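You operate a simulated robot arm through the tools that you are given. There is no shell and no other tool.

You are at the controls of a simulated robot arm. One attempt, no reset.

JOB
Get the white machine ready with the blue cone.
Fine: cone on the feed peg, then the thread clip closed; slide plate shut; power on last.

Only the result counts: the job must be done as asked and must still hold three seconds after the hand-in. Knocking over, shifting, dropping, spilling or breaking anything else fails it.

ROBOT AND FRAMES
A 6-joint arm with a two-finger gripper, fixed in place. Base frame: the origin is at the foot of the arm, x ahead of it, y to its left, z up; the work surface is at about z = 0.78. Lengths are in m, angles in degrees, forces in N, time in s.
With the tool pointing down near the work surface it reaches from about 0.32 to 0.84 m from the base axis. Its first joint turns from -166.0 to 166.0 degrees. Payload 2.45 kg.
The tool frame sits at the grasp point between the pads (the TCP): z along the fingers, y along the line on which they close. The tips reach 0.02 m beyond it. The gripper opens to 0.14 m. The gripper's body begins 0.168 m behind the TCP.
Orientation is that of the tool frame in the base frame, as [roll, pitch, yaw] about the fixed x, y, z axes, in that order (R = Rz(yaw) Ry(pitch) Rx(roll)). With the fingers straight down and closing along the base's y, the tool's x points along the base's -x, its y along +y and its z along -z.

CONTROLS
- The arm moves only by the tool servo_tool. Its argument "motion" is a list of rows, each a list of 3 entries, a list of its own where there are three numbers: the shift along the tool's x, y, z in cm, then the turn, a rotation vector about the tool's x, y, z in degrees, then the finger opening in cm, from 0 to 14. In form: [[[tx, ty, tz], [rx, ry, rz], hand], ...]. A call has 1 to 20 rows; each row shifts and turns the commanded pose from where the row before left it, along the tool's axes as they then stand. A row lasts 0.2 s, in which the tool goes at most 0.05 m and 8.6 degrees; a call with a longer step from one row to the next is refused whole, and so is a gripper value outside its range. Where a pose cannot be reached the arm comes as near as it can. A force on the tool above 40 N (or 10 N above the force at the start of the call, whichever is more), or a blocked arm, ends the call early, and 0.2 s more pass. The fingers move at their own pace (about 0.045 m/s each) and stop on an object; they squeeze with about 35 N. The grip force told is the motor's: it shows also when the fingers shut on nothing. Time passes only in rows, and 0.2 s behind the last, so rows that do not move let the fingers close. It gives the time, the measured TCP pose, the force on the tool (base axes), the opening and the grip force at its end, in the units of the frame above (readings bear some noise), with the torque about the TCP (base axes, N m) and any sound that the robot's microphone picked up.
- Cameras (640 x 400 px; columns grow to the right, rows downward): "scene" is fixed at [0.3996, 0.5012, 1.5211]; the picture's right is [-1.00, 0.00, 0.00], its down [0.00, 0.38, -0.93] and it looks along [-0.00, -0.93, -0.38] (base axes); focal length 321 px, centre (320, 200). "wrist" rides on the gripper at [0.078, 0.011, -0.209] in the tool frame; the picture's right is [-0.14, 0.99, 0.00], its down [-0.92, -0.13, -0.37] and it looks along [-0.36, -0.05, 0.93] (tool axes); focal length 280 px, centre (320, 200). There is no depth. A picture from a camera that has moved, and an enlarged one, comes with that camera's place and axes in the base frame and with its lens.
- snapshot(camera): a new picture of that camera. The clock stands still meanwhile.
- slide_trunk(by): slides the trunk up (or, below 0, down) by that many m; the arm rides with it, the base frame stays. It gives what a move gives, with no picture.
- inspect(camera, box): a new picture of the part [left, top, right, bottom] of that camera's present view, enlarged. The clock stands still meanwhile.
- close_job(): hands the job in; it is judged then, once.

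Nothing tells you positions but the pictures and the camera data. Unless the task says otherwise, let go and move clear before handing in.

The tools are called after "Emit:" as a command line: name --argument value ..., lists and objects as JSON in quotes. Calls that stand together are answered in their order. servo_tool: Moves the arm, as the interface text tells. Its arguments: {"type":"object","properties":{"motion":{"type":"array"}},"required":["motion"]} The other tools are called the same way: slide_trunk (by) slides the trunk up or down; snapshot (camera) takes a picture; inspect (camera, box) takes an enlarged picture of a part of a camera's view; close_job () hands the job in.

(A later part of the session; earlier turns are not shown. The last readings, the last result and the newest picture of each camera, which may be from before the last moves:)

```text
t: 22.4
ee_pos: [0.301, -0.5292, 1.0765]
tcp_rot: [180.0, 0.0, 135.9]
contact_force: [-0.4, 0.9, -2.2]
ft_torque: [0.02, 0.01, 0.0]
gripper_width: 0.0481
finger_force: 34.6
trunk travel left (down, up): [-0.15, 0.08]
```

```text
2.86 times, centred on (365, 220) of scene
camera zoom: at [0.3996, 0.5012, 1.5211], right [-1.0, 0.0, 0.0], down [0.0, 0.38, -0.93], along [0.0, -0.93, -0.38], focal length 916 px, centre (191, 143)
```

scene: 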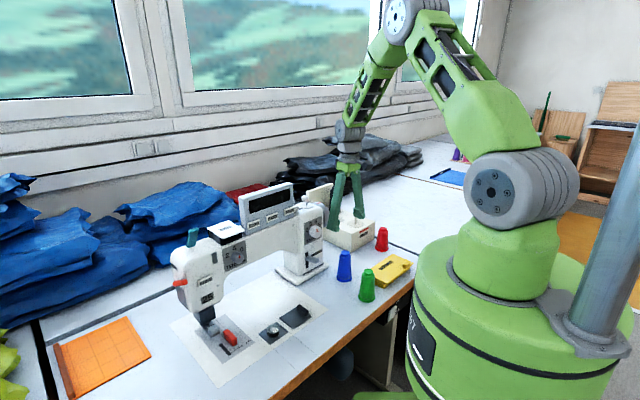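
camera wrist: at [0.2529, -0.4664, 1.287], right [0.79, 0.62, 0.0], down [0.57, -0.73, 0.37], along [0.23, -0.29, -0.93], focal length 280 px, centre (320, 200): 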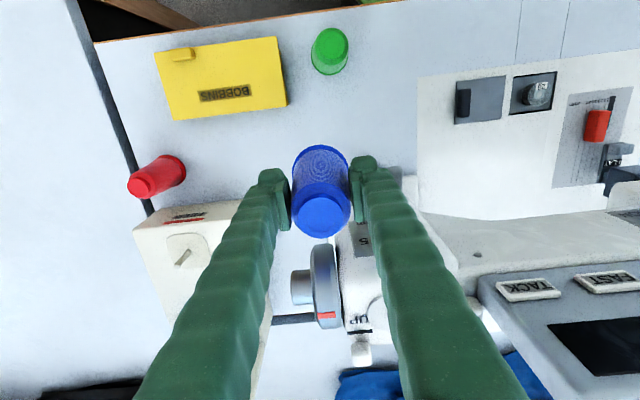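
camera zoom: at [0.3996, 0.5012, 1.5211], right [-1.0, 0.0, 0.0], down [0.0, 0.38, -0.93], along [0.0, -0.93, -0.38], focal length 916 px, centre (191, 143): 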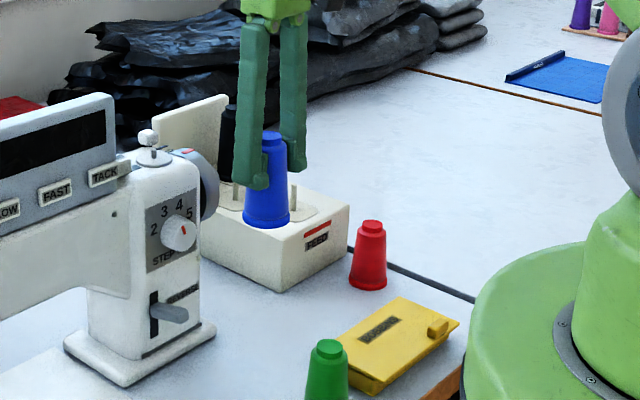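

The cone is held and lifted. Now I'll look at the feed peg from here to fix its position before carrying the cone over.

Emit:
inspect --camera "wrist" --box '[130, 200, 250, 300]'

Emit:
inspect --camera "scene" --box '[325, 205, 395, 255]'

```text
4.00 times, centred on (190, 250) of wrist
camera zoom: at [0.2529, -0.4664, 1.287], right [0.79, 0.62, 0.0], down [0.57, -0.73, 0.37], along [0.23, -0.29, -0.93], focal length 1122 px, centre (840, 0)
```

zoom: 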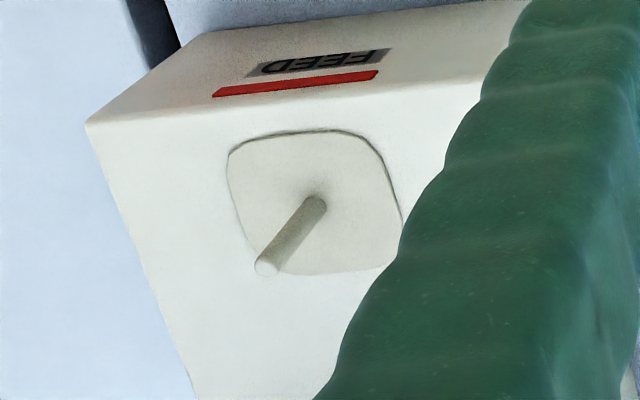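

```text
8.00 times, centred on (360, 230) of scene
camera zoom: at [0.3996, 0.5012, 1.5211], right [-1.0, 0.0, 0.0], down [0.0, 0.38, -0.93], along [0.0, -0.93, -0.38], focal length 2566 px, centre (0, -40)
```

zoom: 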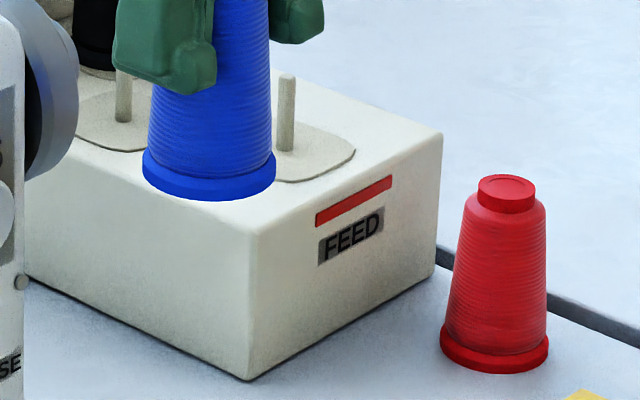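

Triangulating both views puts the feed peg at about (0.2355, -0.811), base z ≈ 0.869 and tip z ≈ 0.913. That's near the reach limit; I'll carry the cone over at the present height and see.

Emit:
servo_tool --motion '[[[-2.13, -3.54, 0], [0, 0, 0], 3], [[-2.13, -3.54, 0], [0, 0, 0], 3], [[-2.13, -3.54, 0], [0, 0, 0], 3], [[-2.13, -3.54, 0], [0, 0, 0], 3], [[-2.13, -3.54, 0], [0, 0, 0], 3], [[-2.13, -3.54, 0], [0, 0, 0], 3], [[-2.13, -3.54, 0], [0, 0, 0], 3]]'

Emit:
snapshot --camera "wrist"

Emit:
inspect --camera "scene" --box '[315, 150, 405, 260]'

```text
t: 24.0
ee_pos: [0.2288, -0.7804, 1.0758]
tcp_rot: [179.9, 0.0, 136.0]
contact_force: [-0.3, 0.9, -0.5]
ft_torque: [-0.11, -0.06, -0.01]
gripper_width: 0.0482
finger_force: 34.8
out of reach, approached as far as the arm can: row 7
trunk travel left (down, up): [-0.15, 0.08]
```

```text
taken
camera wrist: at [0.1819, -0.719, 1.2865], right [0.79, 0.62, 0.0], down [0.57, -0.73, 0.37], along [0.23, -0.29, -0.93], focal length 280 px, centre (320, 200)
```

wrist: 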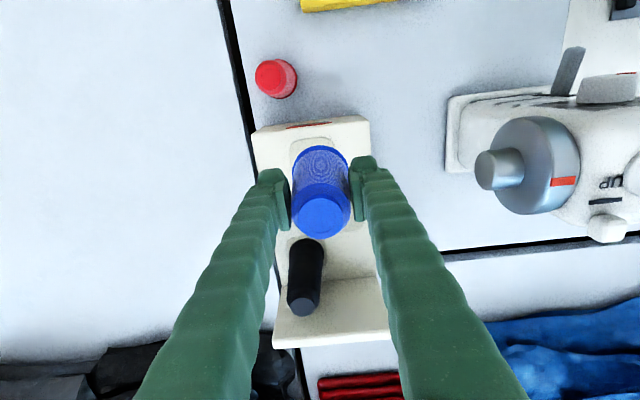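

```text
3.64 times, centred on (360, 205) of scene
camera zoom: at [0.3996, 0.5012, 1.5211], right [-1.0, 0.0, 0.0], down [0.0, 0.38, -0.93], along [0.0, -0.93, -0.38], focal length 1166 px, centre (174, 182)
```

zoom: 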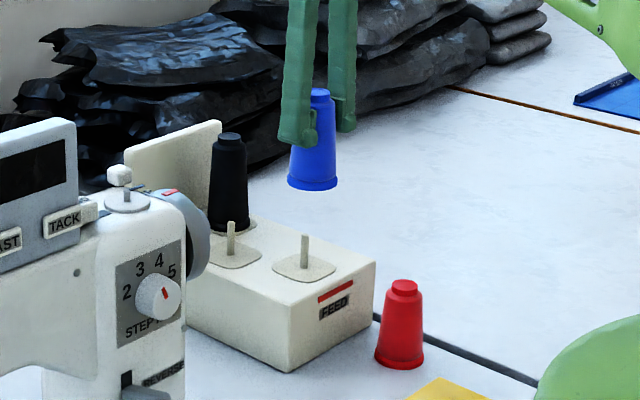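

At this height the arm stops about 3 cm short of the peg (reach ≈ 0.813). Raising the trunk puts the shoulder higher and should extend the reach, so I'll raise it by the full 0.08.

Emit:
slide_trunk --by 0.08

```text
t: 25.2
ee_pos: [0.2314, -0.7843, 1.1533]
tcp_rot: [179.9, 0.0, 135.9]
contact_force: [1.0, 0.3, -1.2]
ft_torque: [0.01, 0.01, 0.01]
gripper_width: 0.0479
finger_force: 35.3
trunk travel left (down, up): [-0.23, 0.0]
```

Emit:
servo_tool --motion '[[[0, 0, 3.3], [0, 0, 0], 3], [[0, 0, 3.3], [0, 0, 0], 3], [[0, 0, 3.3], [0, 0, 0], 3], [[0, 0, 3.0], [0, 0, 0], 3], [[0, 0, 0], [0, 0, 0], 3]]'

```text
t: 26.4
ee_pos: [0.2311, -0.7833, 1.0253]
tcp_rot: [179.9, 0.1, 136.1]
contact_force: [-0.4, -0.4, -1.7]
ft_torque: [0.0, 0.0, 0.03]
gripper_width: 0.048
finger_force: 34.7
trunk travel left (down, up): [-0.23, 0.0]
```

Emit:
servo_tool --motion '[[[-0.75, -0.56, 0], [0, 0, 0], 3], [[-0.75, -0.56, 0], [0, 0, 0], 3], [[-0.75, -0.56, 0], [0, 0, 0], 3], [[0, 0, 0], [0, 0, 0], 3]]'

Emit:
snapshot --camera "wrist"

Emit:
inspect --camera "scene" --box '[325, 170, 395, 240]'

```text
t: 27.4
ee_pos: [0.2328, -0.7849, 1.026]
tcp_rot: [179.8, 0.0, 135.9]
contact_force: [-0.5, 0.5, -2.0]
ft_torque: [0.0, 0.06, 0.0]
gripper_width: 0.0479
finger_force: 34.9
out of reach, approached as far as the arm can: row 1, 2, 3
trunk travel left (down, up): [-0.23, 0.0]
```

```text
taken
camera wrist: at [0.1834, -0.7217, 1.2361], right [0.79, 0.62, 0.0], down [0.57, -0.73, 0.37], along [0.23, -0.29, -0.93], focal length 280 px, centre (320, 200)
```

wrist: 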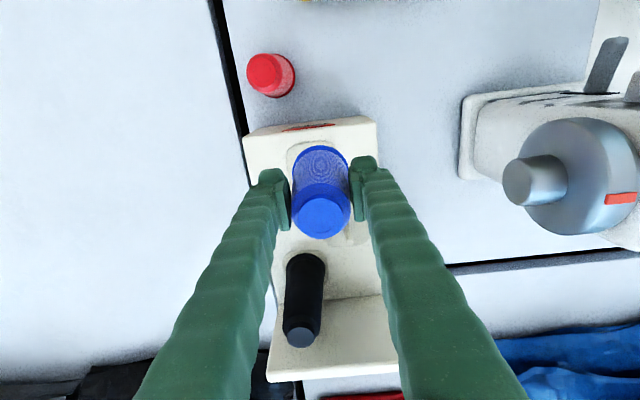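

```text
5.71 times, centred on (360, 205) of scene
camera zoom: at [0.3996, 0.5012, 1.5211], right [-1.0, 0.0, 0.0], down [0.0, 0.38, -0.93], along [0.0, -0.93, -0.38], focal length 1833 px, centre (91, 171)
```

zoom: 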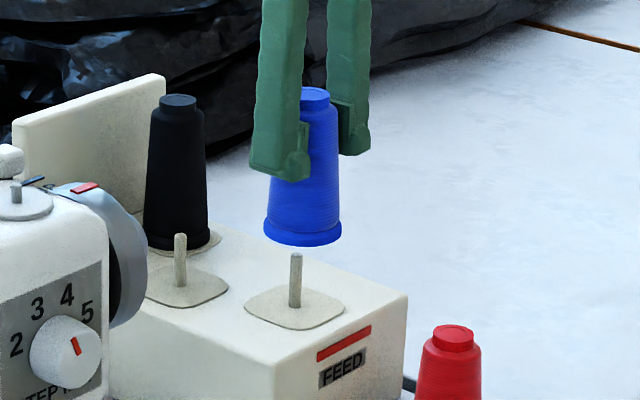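

With a straight-down tool the arm tops out near r = 0.82, and the peg is at 0.845. I'll test how much further a slight outward tilt reaches, still well above the peg.

Emit:
servo_tool --motion '[[[0, 0, 0], [3.96, -6.95, 0], 3], [[-0.77, -0.44, 0.12], [0, 0, 0], 3], [[-0.77, -0.44, 0.12], [0, 0, 0], 3], [[-0.77, -0.44, 0.12], [0, 0, 0], 3], [[0, 0, 0], [0, 0, 0], 3]]'

```text
t: 28.6
ee_pos: [0.2362, -0.8018, 1.0236]
tcp_rot: [-178.3, 3.1, 136.1]
contact_force: [0.3, -0.5, -1.4]
ft_torque: [-0.03, 0.01, 0.01]
gripper_width: 0.048
finger_force: 34.7
out of reach, approached as far as the arm can: row 1, 2, 3, 4
trunk travel left (down, up): [-0.23, 0.0]
```

A small tilt (about 3.5°) already brings the cone's foot within 5 mm of the peg. I'll nudge a bit further outward and look at the alignment.

Emit:
servo_tool --motion '[[[-0.4, -0.2, 0.03], [0.5, -0.9, 0], 3], [[0, 0, 0], [0, 0, 0], 3]]'

Emit:
inspect --camera "wrist" --box '[240, 100, 400, 260]'

Emit:
inspect --camera "scene" --box '[335, 175, 385, 235]'

```text
t: 29.2
ee_pos: [0.2386, -0.8065, 1.0231]
tcp_rot: [-177.8, 4.0, 136.1]
contact_force: [0.2, 0.6, -2.2]
ft_torque: [-0.01, 0.03, -0.01]
gripper_width: 0.0481
finger_force: 35.4
trunk travel left (down, up): [-0.23, 0.0]
```

```text
2.50 times, centred on (320, 180) of wrist
camera zoom: at [0.1848, -0.7281, 1.2277], right [0.79, 0.62, -0.03], down [0.56, -0.7, 0.44], along [0.25, -0.36, -0.9], focal length 701 px, centre (320, 250)
```

zoom: 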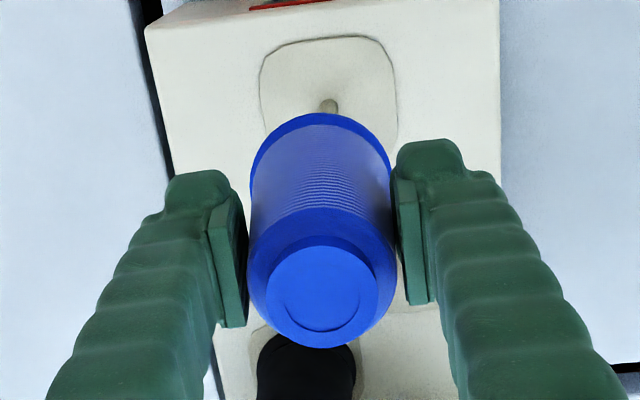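

```text
6.67 times, centred on (360, 205) of scene
camera zoom: at [0.3996, 0.5012, 1.5211], right [-1.0, 0.0, 0.0], down [0.0, 0.38, -0.93], along [0.0, -0.93, -0.38], focal length 2138 px, centre (53, 167)
```

zoom: 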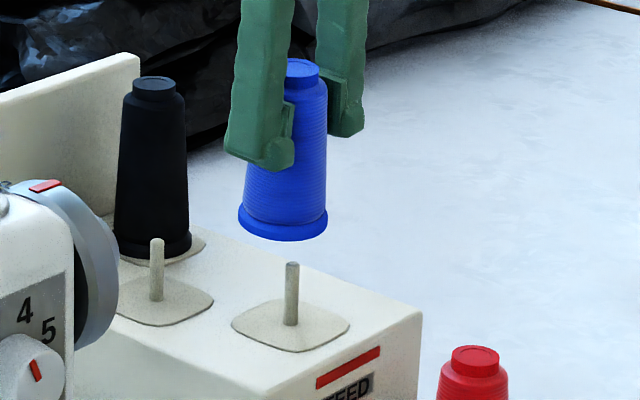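

Emit:
inspect --camera "wrist" --box '[285, 110, 355, 180]'

Emit:
inspect --camera "wrist" --box '[285, 170, 355, 240]'

Emit:
inspect --camera "scene" --box '[345, 180, 380, 230]'

```text
5.71 times, centred on (320, 145) of wrist
camera zoom: at [0.1848, -0.7281, 1.2277], right [0.79, 0.62, -0.03], down [0.56, -0.7, 0.44], along [0.25, -0.36, -0.9], focal length 1602 px, centre (320, 514)
```

zoom: 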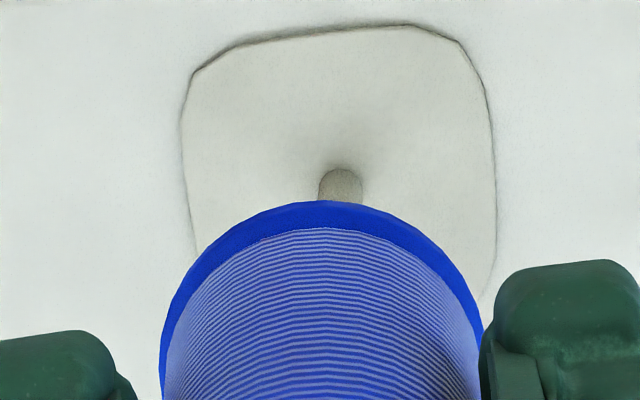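

```text
5.71 times, centred on (320, 205) of wrist
camera zoom: at [0.1848, -0.7281, 1.2277], right [0.79, 0.62, -0.03], down [0.56, -0.7, 0.44], along [0.25, -0.36, -0.9], focal length 1602 px, centre (320, 171)
```

zoom: 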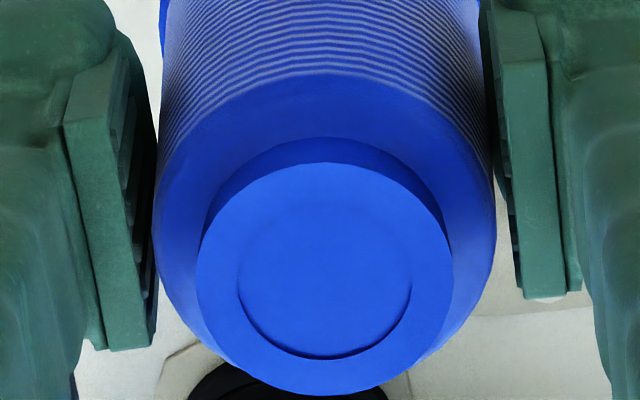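

```text
8.00 times, centred on (362, 205) of scene
camera zoom: at [0.3996, 0.5012, 1.5211], right [-1.0, 0.0, 0.0], down [0.0, 0.38, -0.93], along [0.0, -0.93, -0.38], focal length 2566 px, centre (-20, 160)
```

zoom: 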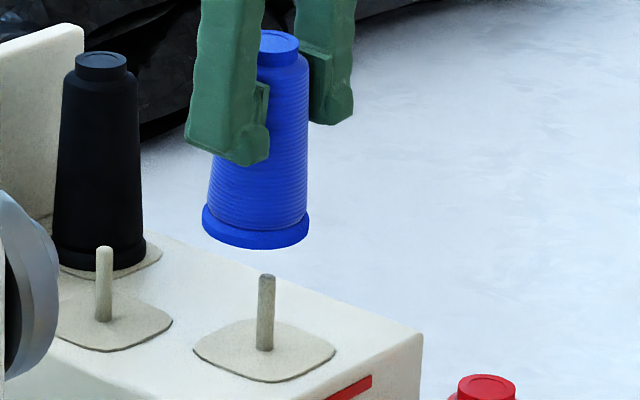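

From this steep wrist view the peg is at about (0.237, -0.8035), so the cone's foot is now roughly 1 cm too far out. I'll come back by that much and take out some of the tilt.

Emit:
servo_tool --motion '[[[0.44, 0.15, 0], [-0.74, 1.3, 0], 3], [[0.44, 0.15, 0], [0, 0, 0], 3], [[0, 0, 0], [0, 0, 0], 3]]'

Emit:
inspect --camera "wrist" --box '[285, 110, 355, 180]'

Emit:
inspect --camera "scene" --box '[345, 180, 380, 230]'

```text
t: 30.0
ee_pos: [0.2336, -0.7971, 1.0228]
tcp_rot: [-178.6, 2.9, 136.2]
contact_force: [-0.6, 0.7, -1.2]
ft_torque: [0.01, 0.03, 0.01]
gripper_width: 0.048
finger_force: 34.9
trunk travel left (down, up): [-0.23, 0.0]
```

```text
5.71 times, centred on (320, 145) of wrist
camera zoom: at [0.1823, -0.7243, 1.229], right [0.79, 0.62, -0.02], down [0.57, -0.71, 0.42], along [0.24, -0.34, -0.91], focal length 1602 px, centre (320, 514)
```

zoom: 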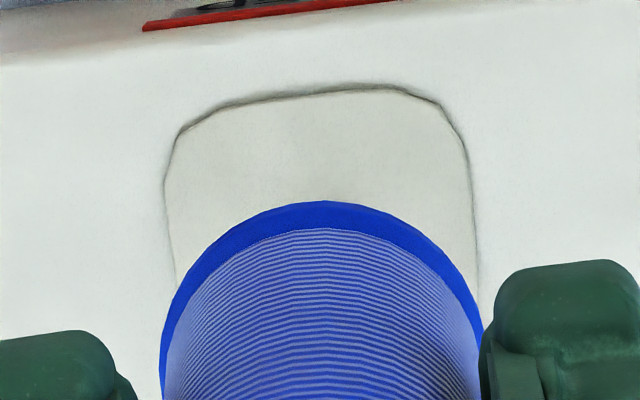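

```text
8.00 times, centred on (362, 205) of scene
camera zoom: at [0.3996, 0.5012, 1.5211], right [-1.0, 0.0, 0.0], down [0.0, 0.38, -0.93], along [0.0, -0.93, -0.38], focal length 2566 px, centre (-20, 160)
```

zoom: 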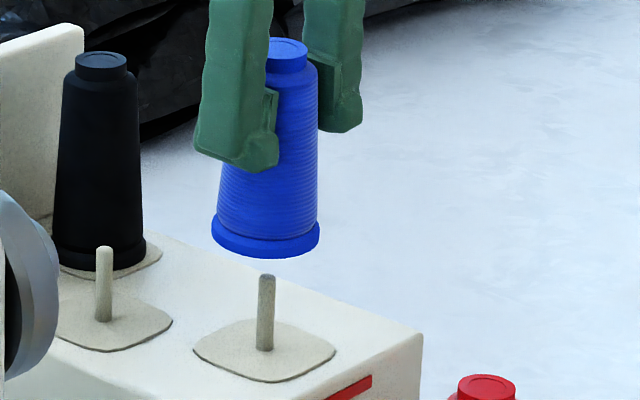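

The scene view shows the cone's foot exactly over the peg sideways, and the wrist view agrees within 1–2 mm. I'll lower it to just above the peg tip and check again.

Emit:
servo_tool --motion '[[[0.06, 0.03, 1.2], [0, 0, 0], 3], [[0.06, 0.03, 1.2], [0, 0, 0], 3], [[0, 0, 0], [0, 0, 0], 3]]'

Emit:
inspect --camera "scene" --box '[345, 190, 380, 230]'

Emit:
inspect --camera "wrist" --box '[285, 110, 355, 180]'

```text
t: 30.8
ee_pos: [0.2337, -0.7985, 0.999]
tcp_rot: [-178.6, 2.9, 136.1]
contact_force: [-0.6, 0.8, -1.3]
ft_torque: [0.03, 0.02, -0.02]
gripper_width: 0.048
finger_force: 34.5
trunk travel left (down, up): [-0.23, 0.0]
```

```text
10.00 times, centred on (362, 210) of scene
camera zoom: at [0.3996, 0.5012, 1.5211], right [-1.0, 0.0, 0.0], down [0.0, 0.38, -0.93], along [0.0, -0.93, -0.38], focal length 3207 px, centre (-105, 100)
```

zoom: 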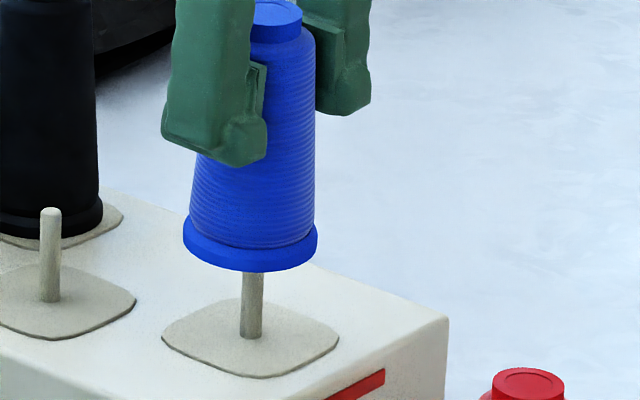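

```text
5.71 times, centred on (320, 145) of wrist
camera zoom: at [0.182, -0.7244, 1.2055], right [0.79, 0.62, -0.02], down [0.57, -0.71, 0.42], along [0.24, -0.34, -0.91], focal length 1602 px, centre (320, 514)
```

zoom: 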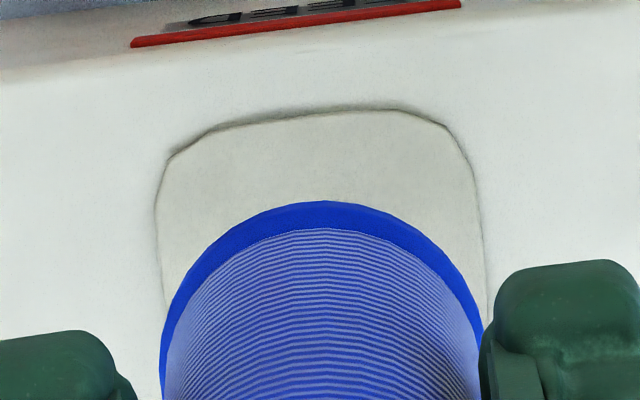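

The foot is now just at the peg's tip with no contact yet. I'll go down in small steps and watch the force.

Emit:
servo_tool --motion '[[[0.015, 0.008, 0.3], [0, 0, 0], 3], [[0.015, 0.008, 0.3], [0, 0, 0], 3], [[0, 0, 0], [0, 0, 0], 3]]'

Emit:
inspect --camera "scene" --box '[345, 190, 380, 230]'

```text
t: 31.6
ee_pos: [0.2333, -0.7986, 0.9926]
tcp_rot: [-178.6, 2.9, 136.1]
contact_force: [-0.4, -0.2, -2.5]
ft_torque: [-0.01, 0.04, 0.01]
gripper_width: 0.0481
finger_force: 34.5
trunk travel left (down, up): [-0.23, 0.0]
```

```text
10.00 times, centred on (362, 210) of scene
camera zoom: at [0.3996, 0.5012, 1.5211], right [-1.0, 0.0, 0.0], down [0.0, 0.38, -0.93], along [0.0, -0.93, -0.38], focal length 3207 px, centre (-105, 100)
```

zoom: 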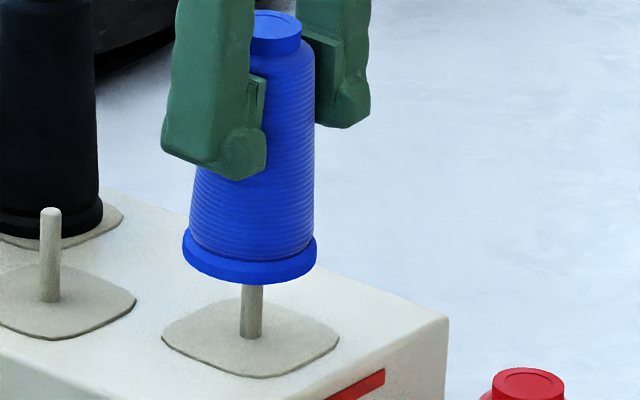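

Emit:
servo_tool --motion '[[[0.015, 0.008, 0.3], [0, 0, 0], 3], [[0.015, 0.008, 0.3], [0, 0, 0], 3], [[0, 0, 0], [0, 0, 0], 3]]'

```text
t: 32.4
ee_pos: [0.2339, -0.7968, 0.9874]
tcp_rot: [-178.5, 2.9, 136.1]
contact_force: [0.4, 0.2, -1.7]
ft_torque: [0.03, 0.01, 0.0]
gripper_width: 0.048
finger_force: 35.4
trunk travel left (down, up): [-0.23, 0.0]
```

Emit:
servo_tool --motion '[[[0.015, 0.008, 0.3], [0, 0, 0], 3], [[0.015, 0.008, 0.3], [0, 0, 0], 3], [[0, 0, 0], [0, 0, 0], 3]]'

Emit:
inspect --camera "scene" --box '[345, 190, 380, 230]'

```text
t: 33.2
ee_pos: [0.2332, -0.7967, 0.9825]
tcp_rot: [-178.5, 2.8, 136.1]
contact_force: [0.0, -0.3, -1.4]
ft_torque: [-0.01, 0.02, -0.01]
gripper_width: 0.0479
finger_force: 35.2
out of reach, approached as far as the arm can: row 2
trunk travel left (down, up): [-0.23, 0.0]
```

```text
10.00 times, centred on (362, 210) of scene
camera zoom: at [0.3996, 0.5012, 1.5211], right [-1.0, 0.0, 0.0], down [0.0, 0.38, -0.93], along [0.0, -0.93, -0.38], focal length 3207 px, centre (-105, 100)
```

zoom: 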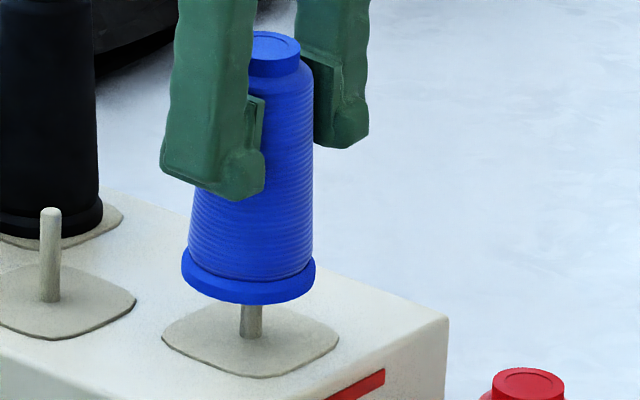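

The peg has entered the cone: no contact force even though the foot is below the tip's height. The arm is at its limit here, so I'll lower with the trunk instead, which moves straight down.

Emit:
slide_trunk --by -0.015

Emit:
inspect --camera "scene" --box '[345, 190, 380, 230]'

```text
t: 33.8
ee_pos: [0.2338, -0.7961, 0.9707]
tcp_rot: [-178.5, 2.9, 136.0]
contact_force: [0.1, 0.6, -1.1]
ft_torque: [0.02, 0.02, 0.0]
gripper_width: 0.048
finger_force: 34.7
trunk travel left (down, up): [-0.215, 0.015]
```

```text
10.00 times, centred on (362, 210) of scene
camera zoom: at [0.3996, 0.5012, 1.5211], right [-1.0, 0.0, 0.0], down [0.0, 0.38, -0.93], along [0.0, -0.93, -0.38], focal length 3207 px, centre (-105, 100)
```

zoom: 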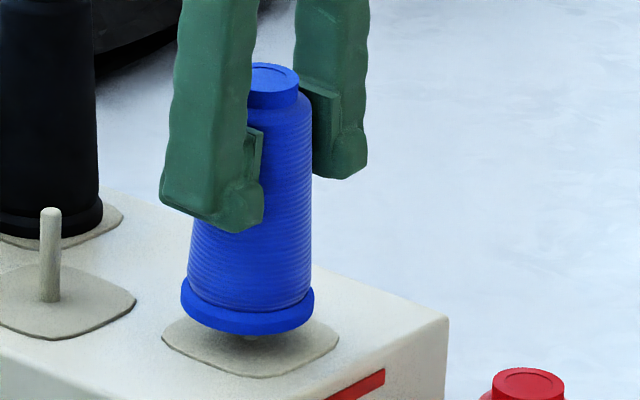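

Emit:
slide_trunk --by -0.01

Emit:
inspect --camera "scene" --box '[345, 190, 380, 230]'

```text
t: 34.4
ee_pos: [0.234, -0.7972, 0.959]
tcp_rot: [-178.5, 3.0, 136.0]
contact_force: [0.5, 0.8, -1.8]
ft_torque: [-0.01, 0.0, 0.0]
gripper_width: 0.0483
finger_force: 35.0
trunk travel left (down, up): [-0.205, 0.025]
```

```text
10.00 times, centred on (362, 210) of scene
camera zoom: at [0.3996, 0.5012, 1.5211], right [-1.0, 0.0, 0.0], down [0.0, 0.38, -0.93], along [0.0, -0.93, -0.38], focal length 3207 px, centre (-105, 100)
```

zoom: 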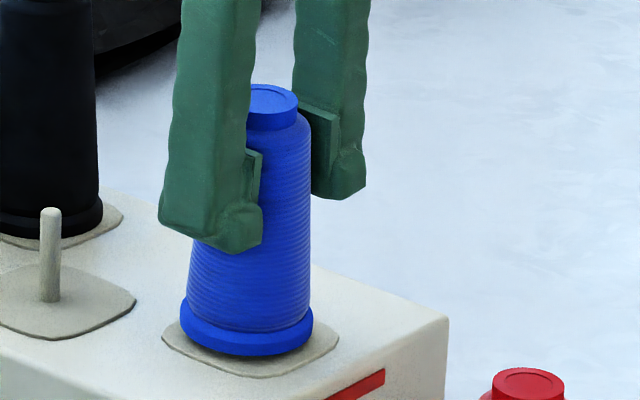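

Emit:
slide_trunk --by -0.004

```text
t: 34.9
ee_pos: [0.234, -0.7972, 0.9548]
tcp_rot: [-178.5, 2.9, 136.1]
contact_force: [-0.1, -0.1, -1.3]
ft_torque: [0.05, 0.01, 0.02]
gripper_width: 0.0476
finger_force: 34.9
trunk travel left (down, up): [-0.201, 0.029]
```

Emit:
slide_trunk --by -0.003

Emit:
inspect --camera "scene" --box '[345, 190, 380, 230]'

Emit:
inspect --camera "wrist" --box '[240, 100, 400, 260]'

```text
t: 35.4
ee_pos: [0.2339, -0.797, 0.9546]
tcp_rot: [-178.4, 3.0, 136.0]
contact_force: [0.1, 4.1, 14.4]
ft_torque: [0.61, 0.11, 0.0]
gripper_width: 0.0478
finger_force: 34.7
trunk travel left (down, up): [-0.198, 0.032]
```

```text
10.00 times, centred on (362, 210) of scene
camera zoom: at [0.3996, 0.5012, 1.5211], right [-1.0, 0.0, 0.0], down [0.0, 0.38, -0.93], along [0.0, -0.93, -0.38], focal length 3207 px, centre (-105, 100)
```

zoom: 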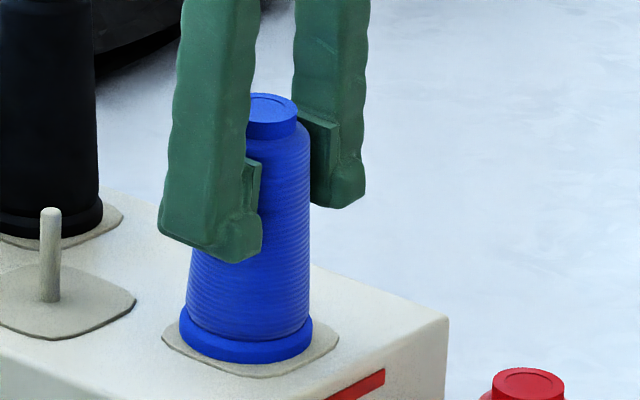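

```text
2.50 times, centred on (320, 180) of wrist
camera zoom: at [0.182, -0.7226, 1.1609], right [0.79, 0.62, -0.02], down [0.57, -0.71, 0.42], along [0.24, -0.34, -0.91], focal length 701 px, centre (320, 250)
```

zoom: 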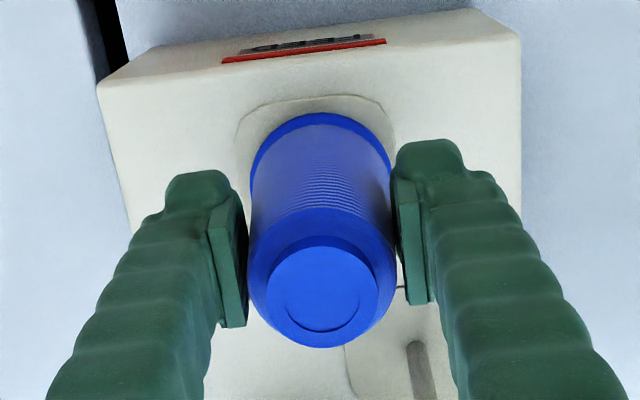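

The cone is seated on the feed plate (14 N contact, foot on the plate, peg inside). I'll open the fingers in place and watch it settle.

Emit:
servo_tool --motion '[[[0, 0, -0.1], [0, 0, 0], 5], [[0, 0, 0], [0, 0, 0], 6], [[0, 0, 0], [0, 0, 0], 8], [[0, 0, 0], [0, 0, 0], 8], [[0, 0, 0], [0, 0, 0], 8]]'

Emit:
inspect --camera "wrist" --box '[240, 100, 400, 260]'

Emit:
inspect --camera "scene" --box '[345, 190, 380, 230]'

```text
t: 36.6
ee_pos: [0.2348, -0.7963, 0.9538]
tcp_rot: [-178.5, 2.9, 136.2]
contact_force: [-1.6, -0.5, -0.2]
ft_torque: [0.0, -0.03, 0.02]
gripper_width: 0.0798
finger_force: 0.1
trunk travel left (down, up): [-0.198, 0.032]
```

```text
2.50 times, centred on (320, 180) of wrist
camera zoom: at [0.1823, -0.7232, 1.1597], right [0.79, 0.62, -0.02], down [0.57, -0.71, 0.42], along [0.24, -0.34, -0.91], focal length 701 px, centre (320, 250)
```

zoom: 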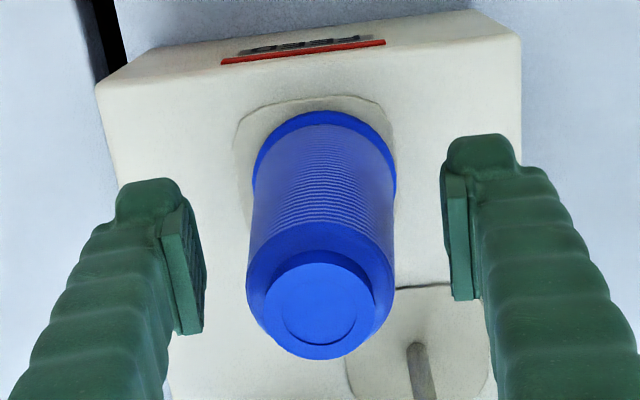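

```text
10.00 times, centred on (362, 210) of scene
camera zoom: at [0.3996, 0.5012, 1.5211], right [-1.0, 0.0, 0.0], down [0.0, 0.38, -0.93], along [0.0, -0.93, -0.38], focal length 3207 px, centre (-105, 100)
```

zoom: 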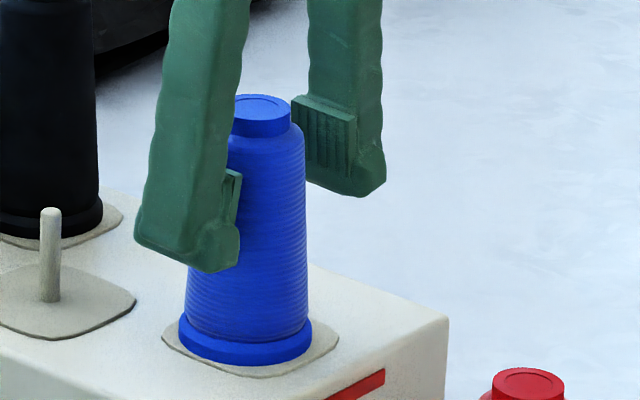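

The cone stands upright on the feed peg. I'll withdraw straight up.

Emit:
servo_tool --motion '[[[0, 0, -2], [0, 0, 0], 8], [[0, 0, -4], [0, 0, 0], 8], [[0, 0, -4], [0, 0, 0], 8], [[0, 0, -4], [0, 0, 0], 8], [[0, 0, -4], [0, 0, 0], 8], [[2, 2, -3], [0, 0, 0], 8]]'

Emit:
snapshot --camera "scene"

Emit:
snapshot --camera "wrist"

```text
t: 38.0
ee_pos: [0.2276, -0.7558, 1.1638]
tcp_rot: [-178.5, 2.9, 136.0]
contact_force: [0.3, -0.8, -0.7]
ft_torque: [-0.05, -0.02, 0.01]
gripper_width: 0.08
finger_force: 0.1
trunk travel left (down, up): [-0.198, 0.032]
```

```text
taken
```

scene: 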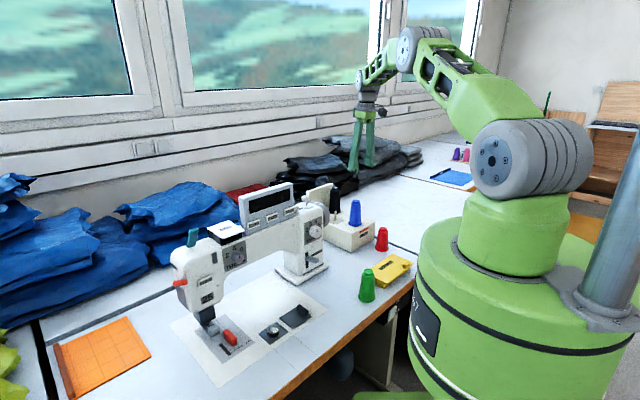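

```text
taken
camera wrist: at [0.177, -0.6829, 1.3696], right [0.79, 0.62, -0.02], down [0.57, -0.71, 0.42], along [0.24, -0.34, -0.91], focal length 280 px, centre (320, 200)
```

wrist: 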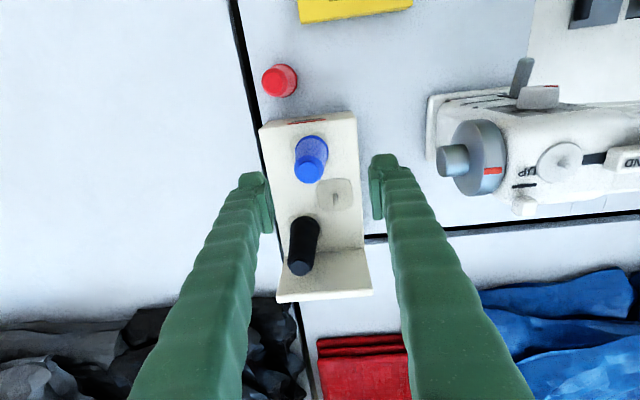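

Now the clip: its foot is near (0.772, -0.300, 1.045) and its free end near (0.735, -0.267, 1.13). I'll level the tool, rise clear of the display, close the fingers and travel to just behind the flap at a safe height.

Emit:
servo_tool --motion '[[[0, 0, -4.6], [-1.5, 2.9, 0], 6], [[0, 0, -4.6], [0, 0, 0], 4], [[0, 0, -4.6], [0, 0, 0], 2], [[-0.38, 4.4, 0], [0, 0, 0], 0], [[-0.38, 4.4, 0], [0, 0, 0], 0], [[-0.38, 4.4, 0], [0, 0, 0], 0], [[-0.38, 4.4, 0], [0, 0, 0], 0], [[-0.38, 4.4, 0], [0, 0, 0], 0], [[-0.38, 4.4, 0], [0, 0, 0], 0], [[-0.38, 4.4, 0], [0, 0, 0], 0], [[-0.38, 4.4, 0], [0, 0, 0], 0], [[-0.38, 4.4, 0], [0, 0, 0], 0], [[-0.38, 4.4, 0], [0, 0, 0], 0], [[-0.38, 4.4, 0], [0, 0, 0], 0], [[-0.38, 4.4, 0], [0, 0, 0], 0], [[-0.38, 4.4, 0], [0, 0, 0], 0], [[-0.38, 4.4, 0], [0, 0, 0], 0]]'

Emit:
snapshot --camera "wrist"

Emit:
snapshot --camera "scene"

```text
t: 41.6
ee_pos: [0.6954, -0.3499, 1.2976]
tcp_rot: [180.0, 0.1, 135.9]
contact_force: [0.2, -0.3, 0.2]
ft_torque: [-0.07, 0.04, 0.02]
gripper_width: 0.0
finger_force: 29.2
trunk travel left (down, up): [-0.198, 0.032]
```

```text
taken
camera wrist: at [0.6483, -0.287, 1.5096], right [0.79, 0.62, 0.0], down [0.57, -0.73, 0.37], along [0.23, -0.29, -0.93], focal length 280 px, centre (320, 200)
```

wrist: 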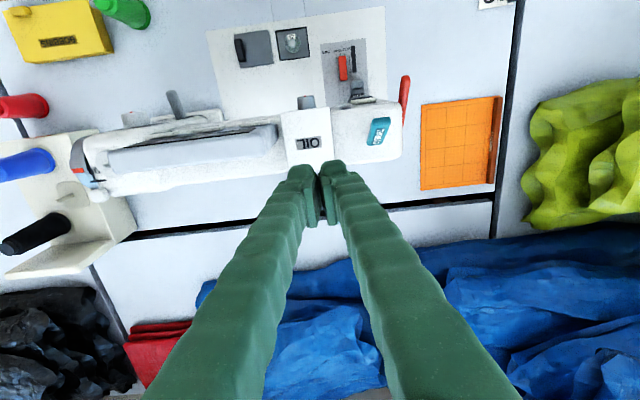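

```text
taken
```

scene: 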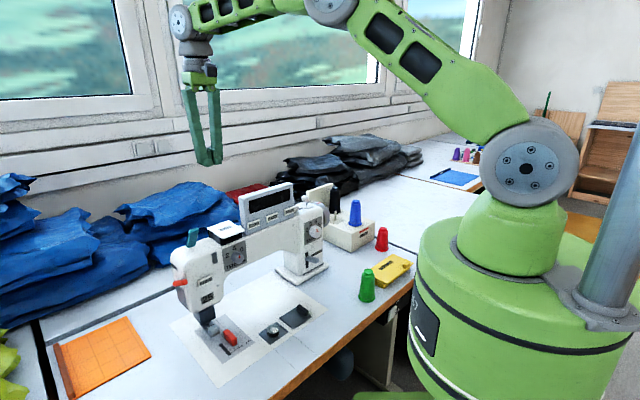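

Emit:
inspect --camera "wrist" --box '[300, 80, 420, 180]'

```text
4.00 times, centred on (360, 130) of wrist
camera zoom: at [0.6483, -0.287, 1.5096], right [0.79, 0.62, 0.0], down [0.57, -0.73, 0.37], along [0.23, -0.29, -0.93], focal length 1122 px, centre (160, 480)
```

zoom: 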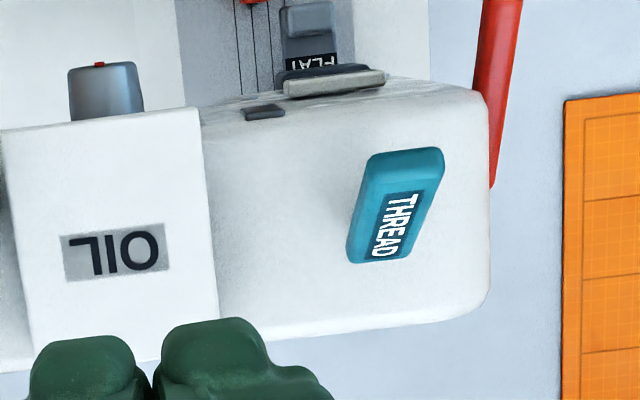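

The view confirms the flap: foot at the back, free end up and toward the front, THREAD label on top. I'll move to just behind it, still high, and check the pose before descending.

Emit:
servo_tool --motion '[[[-0.7, 4.4, 0], [0, 0, 0], 0], [[-0.7, 4.4, 0], [0, 0, 0], 0], [[0, 0, 0], [0, 0, 0], 0]]'

Emit:
snapshot --camera "wrist"

```text
t: 42.4
ee_pos: [0.7652, -0.2946, 1.2985]
tcp_rot: [180.0, 0.0, 136.1]
contact_force: [-0.7, -0.4, 1.1]
ft_torque: [-0.03, 0.0, -0.03]
gripper_width: 0.0002
finger_force: 28.8
trunk travel left (down, up): [-0.198, 0.032]
```

```text
taken
camera wrist: at [0.7168, -0.2331, 1.5103], right [0.79, 0.62, 0.0], down [0.57, -0.73, 0.37], along [0.23, -0.29, -0.93], focal length 280 px, centre (320, 200)
```

wrist: 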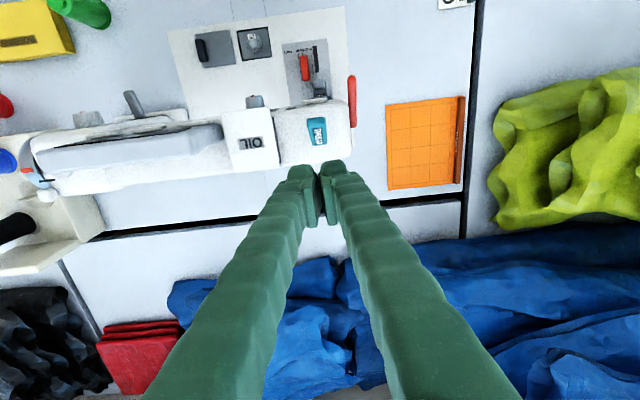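

Emit:
servo_tool --motion '[[[0, 0, 4.2], [0, 0, 0], 0], [[0, 0, 4.2], [0, 0, 0], 0], [[0, 0, 4.2], [0, 0, 0], 0], [[0, 0, 4.0], [0, 0, 0], 0], [[0, 0, 0], [0, 0, 0], 0]]'

Emit:
snapshot --camera "wrist"

Emit:
inspect --camera "scene" --box '[165, 200, 245, 280]'

```text
t: 43.6
ee_pos: [0.7662, -0.2934, 1.1335]
tcp_rot: [180.0, 0.0, 135.8]
contact_force: [0.4, -0.9, 0.9]
ft_torque: [-0.02, 0.02, 0.04]
gripper_width: 0.0
finger_force: 28.8
trunk travel left (down, up): [-0.198, 0.032]
```

```text
taken
camera wrist: at [0.7174, -0.2315, 1.3439], right [0.79, 0.62, 0.0], down [0.57, -0.73, 0.37], along [0.23, -0.29, -0.93], focal length 280 px, centre (320, 200)
```

wrist: 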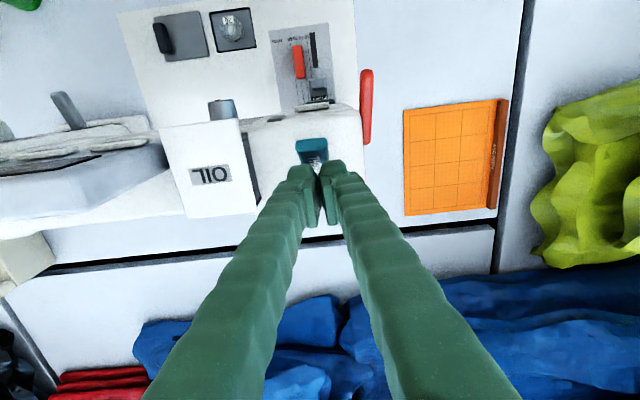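

```text
5.00 times, centred on (205, 240) of scene
camera zoom: at [0.3996, 0.5012, 1.5211], right [-1.0, 0.0, 0.0], down [0.0, 0.38, -0.93], along [0.0, -0.93, -0.38], focal length 1604 px, centre (895, 0)
```

zoom: 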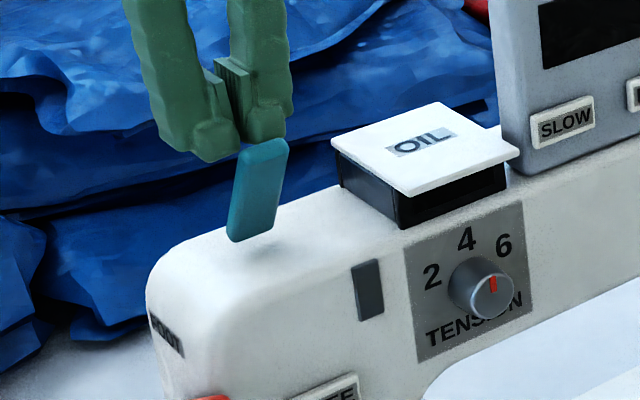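

The fingertips are just behind the flap. I'll push it forward and down along its arc, in short stretches with checks.

Emit:
servo_tool --motion '[[[1.02, -0.2, 0.48], [0, 0, 0], 0], [[1.04, -0.2, 0.74], [0, 0, 0], 0], [[0, 0, 0], [0, 0, 0], 0]]'

Emit:
inspect --camera "scene" --box '[165, 200, 245, 280]'

```text
t: 44.4
ee_pos: [0.7484, -0.2829, 1.1205]
tcp_rot: [180.0, -0.1, 136.0]
contact_force: [-0.5, -0.2, 0.1]
ft_torque: [-0.02, 0.01, 0.0]
gripper_width: 0.0
finger_force: 29.2
trunk travel left (down, up): [-0.198, 0.032]
```

```text
5.00 times, centred on (205, 240) of scene
camera zoom: at [0.3996, 0.5012, 1.5211], right [-1.0, 0.0, 0.0], down [0.0, 0.38, -0.93], along [0.0, -0.93, -0.38], focal length 1604 px, centre (895, 0)
```

zoom: 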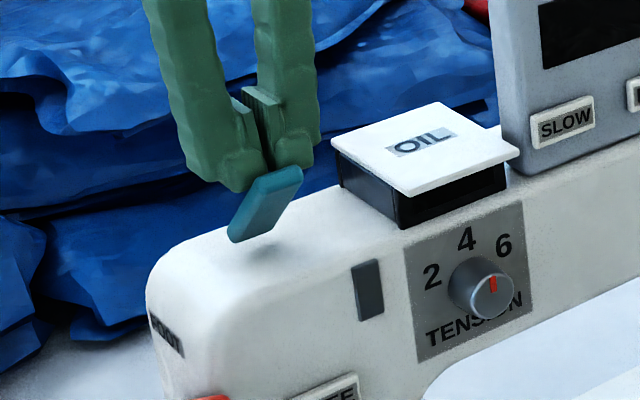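

The flap is turning on its foot with hardly any resistance. I'll continue along the arc.

Emit:
servo_tool --motion '[[[0.91, 0, 0.91], [0, 0, 0], 0], [[0.74, 0, 1.04], [0, 0, 0], 0], [[0, 0, 0], [0, 0, 0], 0]]'

Emit:
inspect --camera "scene" --box '[165, 200, 245, 280]'

```text
t: 45.2
ee_pos: [0.7371, -0.2715, 1.1005]
tcp_rot: [-180.0, 0.1, 136.1]
contact_force: [0.9, 0.1, 0.0]
ft_torque: [-0.02, -0.02, 0.06]
gripper_width: 0.0
finger_force: 29.4
trunk travel left (down, up): [-0.198, 0.032]
```

```text
5.00 times, centred on (205, 240) of scene
camera zoom: at [0.3996, 0.5012, 1.5211], right [-1.0, 0.0, 0.0], down [0.0, 0.38, -0.93], along [0.0, -0.93, -0.38], focal length 1604 px, centre (895, 0)
```

zoom: 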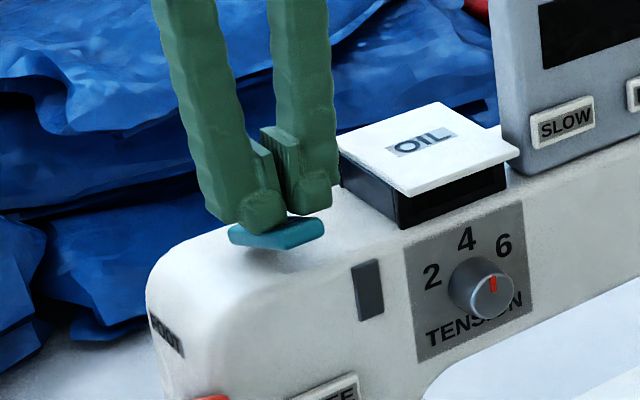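

Emit:
servo_tool --motion '[[[0.5, 0, 0.9], [0, 0, 0], 0], [[0.1, 0, 0.5], [0, 0, 0], 0], [[0, 0, 0], [0, 0, 0], 0]]'

Emit:
inspect --camera "scene" --box '[165, 200, 245, 280]'

Emit:
inspect --camera "wrist" --box '[270, 110, 370, 210]'

```text
t: 46.0
ee_pos: [0.7322, -0.2674, 1.0873]
tcp_rot: [-180.0, 0.0, 136.0]
contact_force: [0.1, 0.9, -0.2]
ft_torque: [0.0, 0.03, 0.0]
gripper_width: 0.0001
finger_force: 28.6
trunk travel left (down, up): [-0.198, 0.032]
```

```text
5.00 times, centred on (205, 240) of scene
camera zoom: at [0.3996, 0.5012, 1.5211], right [-1.0, 0.0, 0.0], down [0.0, 0.38, -0.93], along [0.0, -0.93, -0.38], focal length 1604 px, centre (895, 0)
```

zoom: 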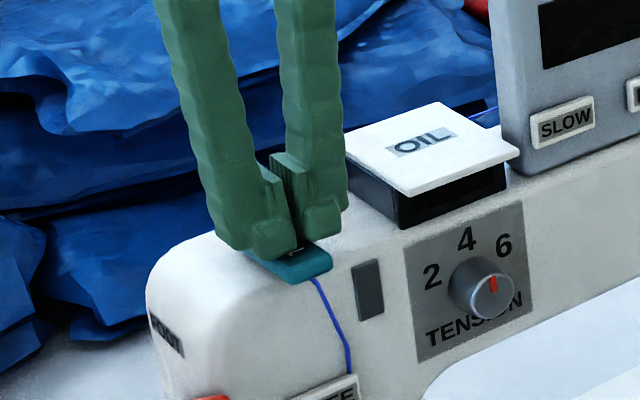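

```text
4.00 times, centred on (320, 160) of wrist
camera zoom: at [0.6842, -0.2055, 1.2984], right [0.79, 0.62, 0.0], down [0.57, -0.73, 0.37], along [0.23, -0.29, -0.93], focal length 1122 px, centre (320, 360)
```

zoom: 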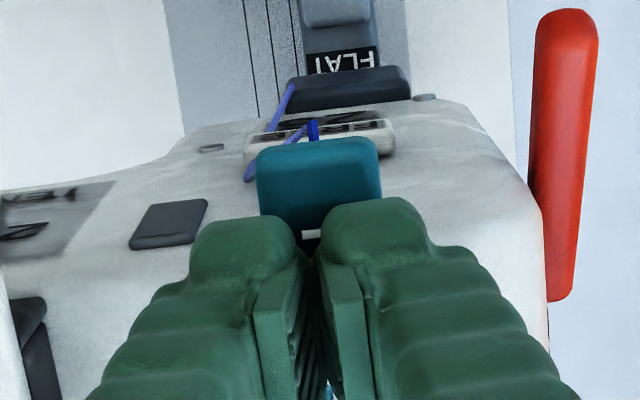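

A blue thread has appeared from the clip down to the needle, so the clip registers as closed. I'll press very slightly more to be sure it's fully home.

Emit:
servo_tool --motion '[[[0, 0, 0.3], [0, 0, 0], 0], [[0, 0, 0], [0, 0, 0], 0]]'

```text
t: 46.6
ee_pos: [0.7328, -0.2679, 1.0848]
tcp_rot: [180.0, 0.1, 136.0]
contact_force: [0.0, 0.1, 0.0]
ft_torque: [0.04, 0.0, -0.02]
gripper_width: 0.0
finger_force: 29.7
trunk travel left (down, up): [-0.198, 0.032]
```

Emit:
servo_tool --motion '[[[0, 0, 0.3], [0, 0, 0], 0], [[0, 0, 0.3], [0, 0, 0], 0], [[0, 0, 0], [0, 0, 0], 0]]'

Emit:
inspect --camera "scene" --box '[165, 200, 245, 280]'

```text
t: 47.4
ee_pos: [0.7333, -0.2678, 1.0819]
tcp_rot: [179.9, 0.4, 136.0]
contact_force: [-0.2, 0.7, 24.7]
ft_torque: [-0.1, -0.02, -0.02]
gripper_width: 0.0061
finger_force: 29.1
trunk travel left (down, up): [-0.198, 0.032]
```

```text
5.00 times, centred on (205, 240) of scene
camera zoom: at [0.3996, 0.5012, 1.5211], right [-1.0, 0.0, 0.0], down [0.0, 0.38, -0.93], along [0.0, -0.93, -0.38], focal length 1604 px, centre (895, 0)
```

zoom: 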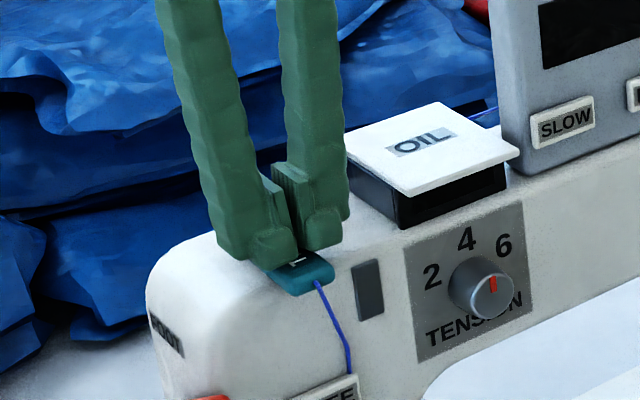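

The flap is down against its stop (25 N). Now I'll lift off and verify it stays closed.

Emit:
servo_tool --motion '[[[0, 0, -1], [0, 0, 0], 0], [[0, 0, -4], [0, 0, 0], 0], [[0, 0, -4], [0, 0, 0], 0], [[0, 0, -4], [0, 0, 0], 0], [[0, 0, -4], [0, 0, 0], 0]]'

Emit:
snapshot --camera "wrist"

Emit:
inspect --camera "scene" --box '[165, 200, 345, 360]'

```text
t: 48.6
ee_pos: [0.7321, -0.269, 1.2502]
tcp_rot: [180.0, 0.0, 136.0]
contact_force: [0.1, 0.0, 0.2]
ft_torque: [0.0, -0.04, -0.03]
gripper_width: 0.0001
finger_force: 29.7
trunk travel left (down, up): [-0.198, 0.032]
```

```text
taken
camera wrist: at [0.6839, -0.206, 1.4611], right [0.79, 0.62, 0.0], down [0.57, -0.73, 0.37], along [0.23, -0.29, -0.93], focal length 280 px, centre (320, 200)
```

wrist: 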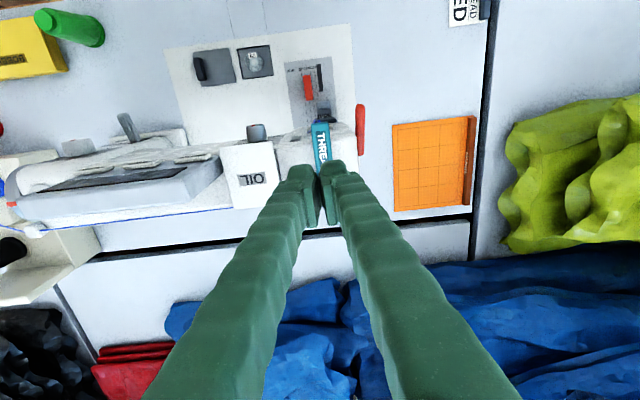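

```text
2.50 times, centred on (255, 280) of scene
camera zoom: at [0.3996, 0.5012, 1.5211], right [-1.0, 0.0, 0.0], down [0.0, 0.38, -0.93], along [0.0, -0.93, -0.38], focal length 802 px, centre (482, 0)
```

zoom: 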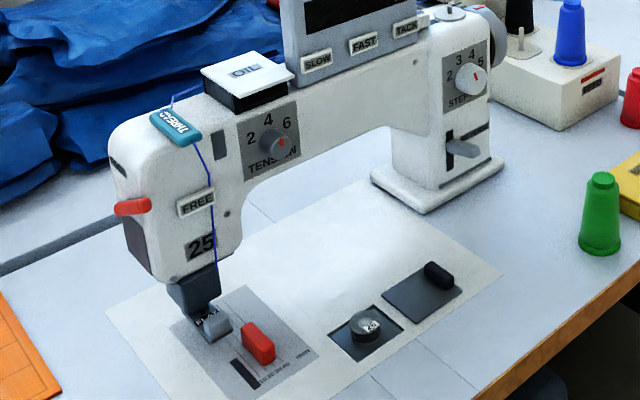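

The clip stays shut and the thread now runs from the blue cone to the needle. Next is the slide plate; I'll look at it closely from here.

Emit:
inspect --camera "wrist" --box '[170, 20, 360, 130]'

Emit:
inspect --camera "scene" --box '[240, 295, 330, 355]'

```text
3.37 times, centred on (265, 75) of wrist
camera zoom: at [0.6839, -0.206, 1.4611], right [0.79, 0.62, 0.0], down [0.57, -0.73, 0.37], along [0.23, -0.29, -0.93], focal length 944 px, centre (505, 621)
```

zoom: 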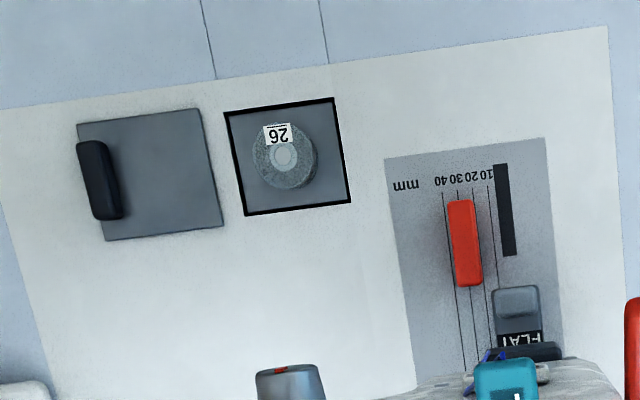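

```text
6.67 times, centred on (285, 325) of scene
camera zoom: at [0.3996, 0.5012, 1.5211], right [-1.0, 0.0, 0.0], down [0.0, 0.38, -0.93], along [0.0, -0.93, -0.38], focal length 2138 px, centre (553, -633)
```

zoom: 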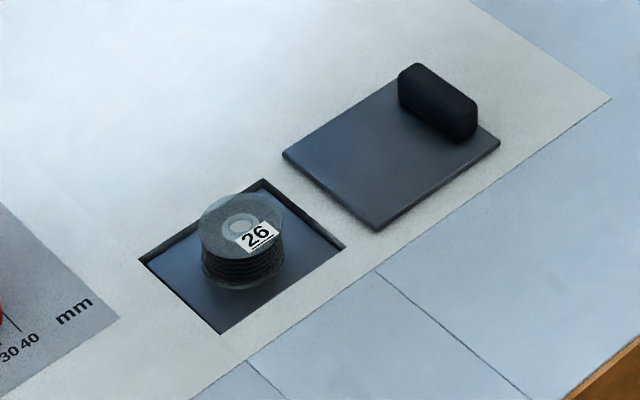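

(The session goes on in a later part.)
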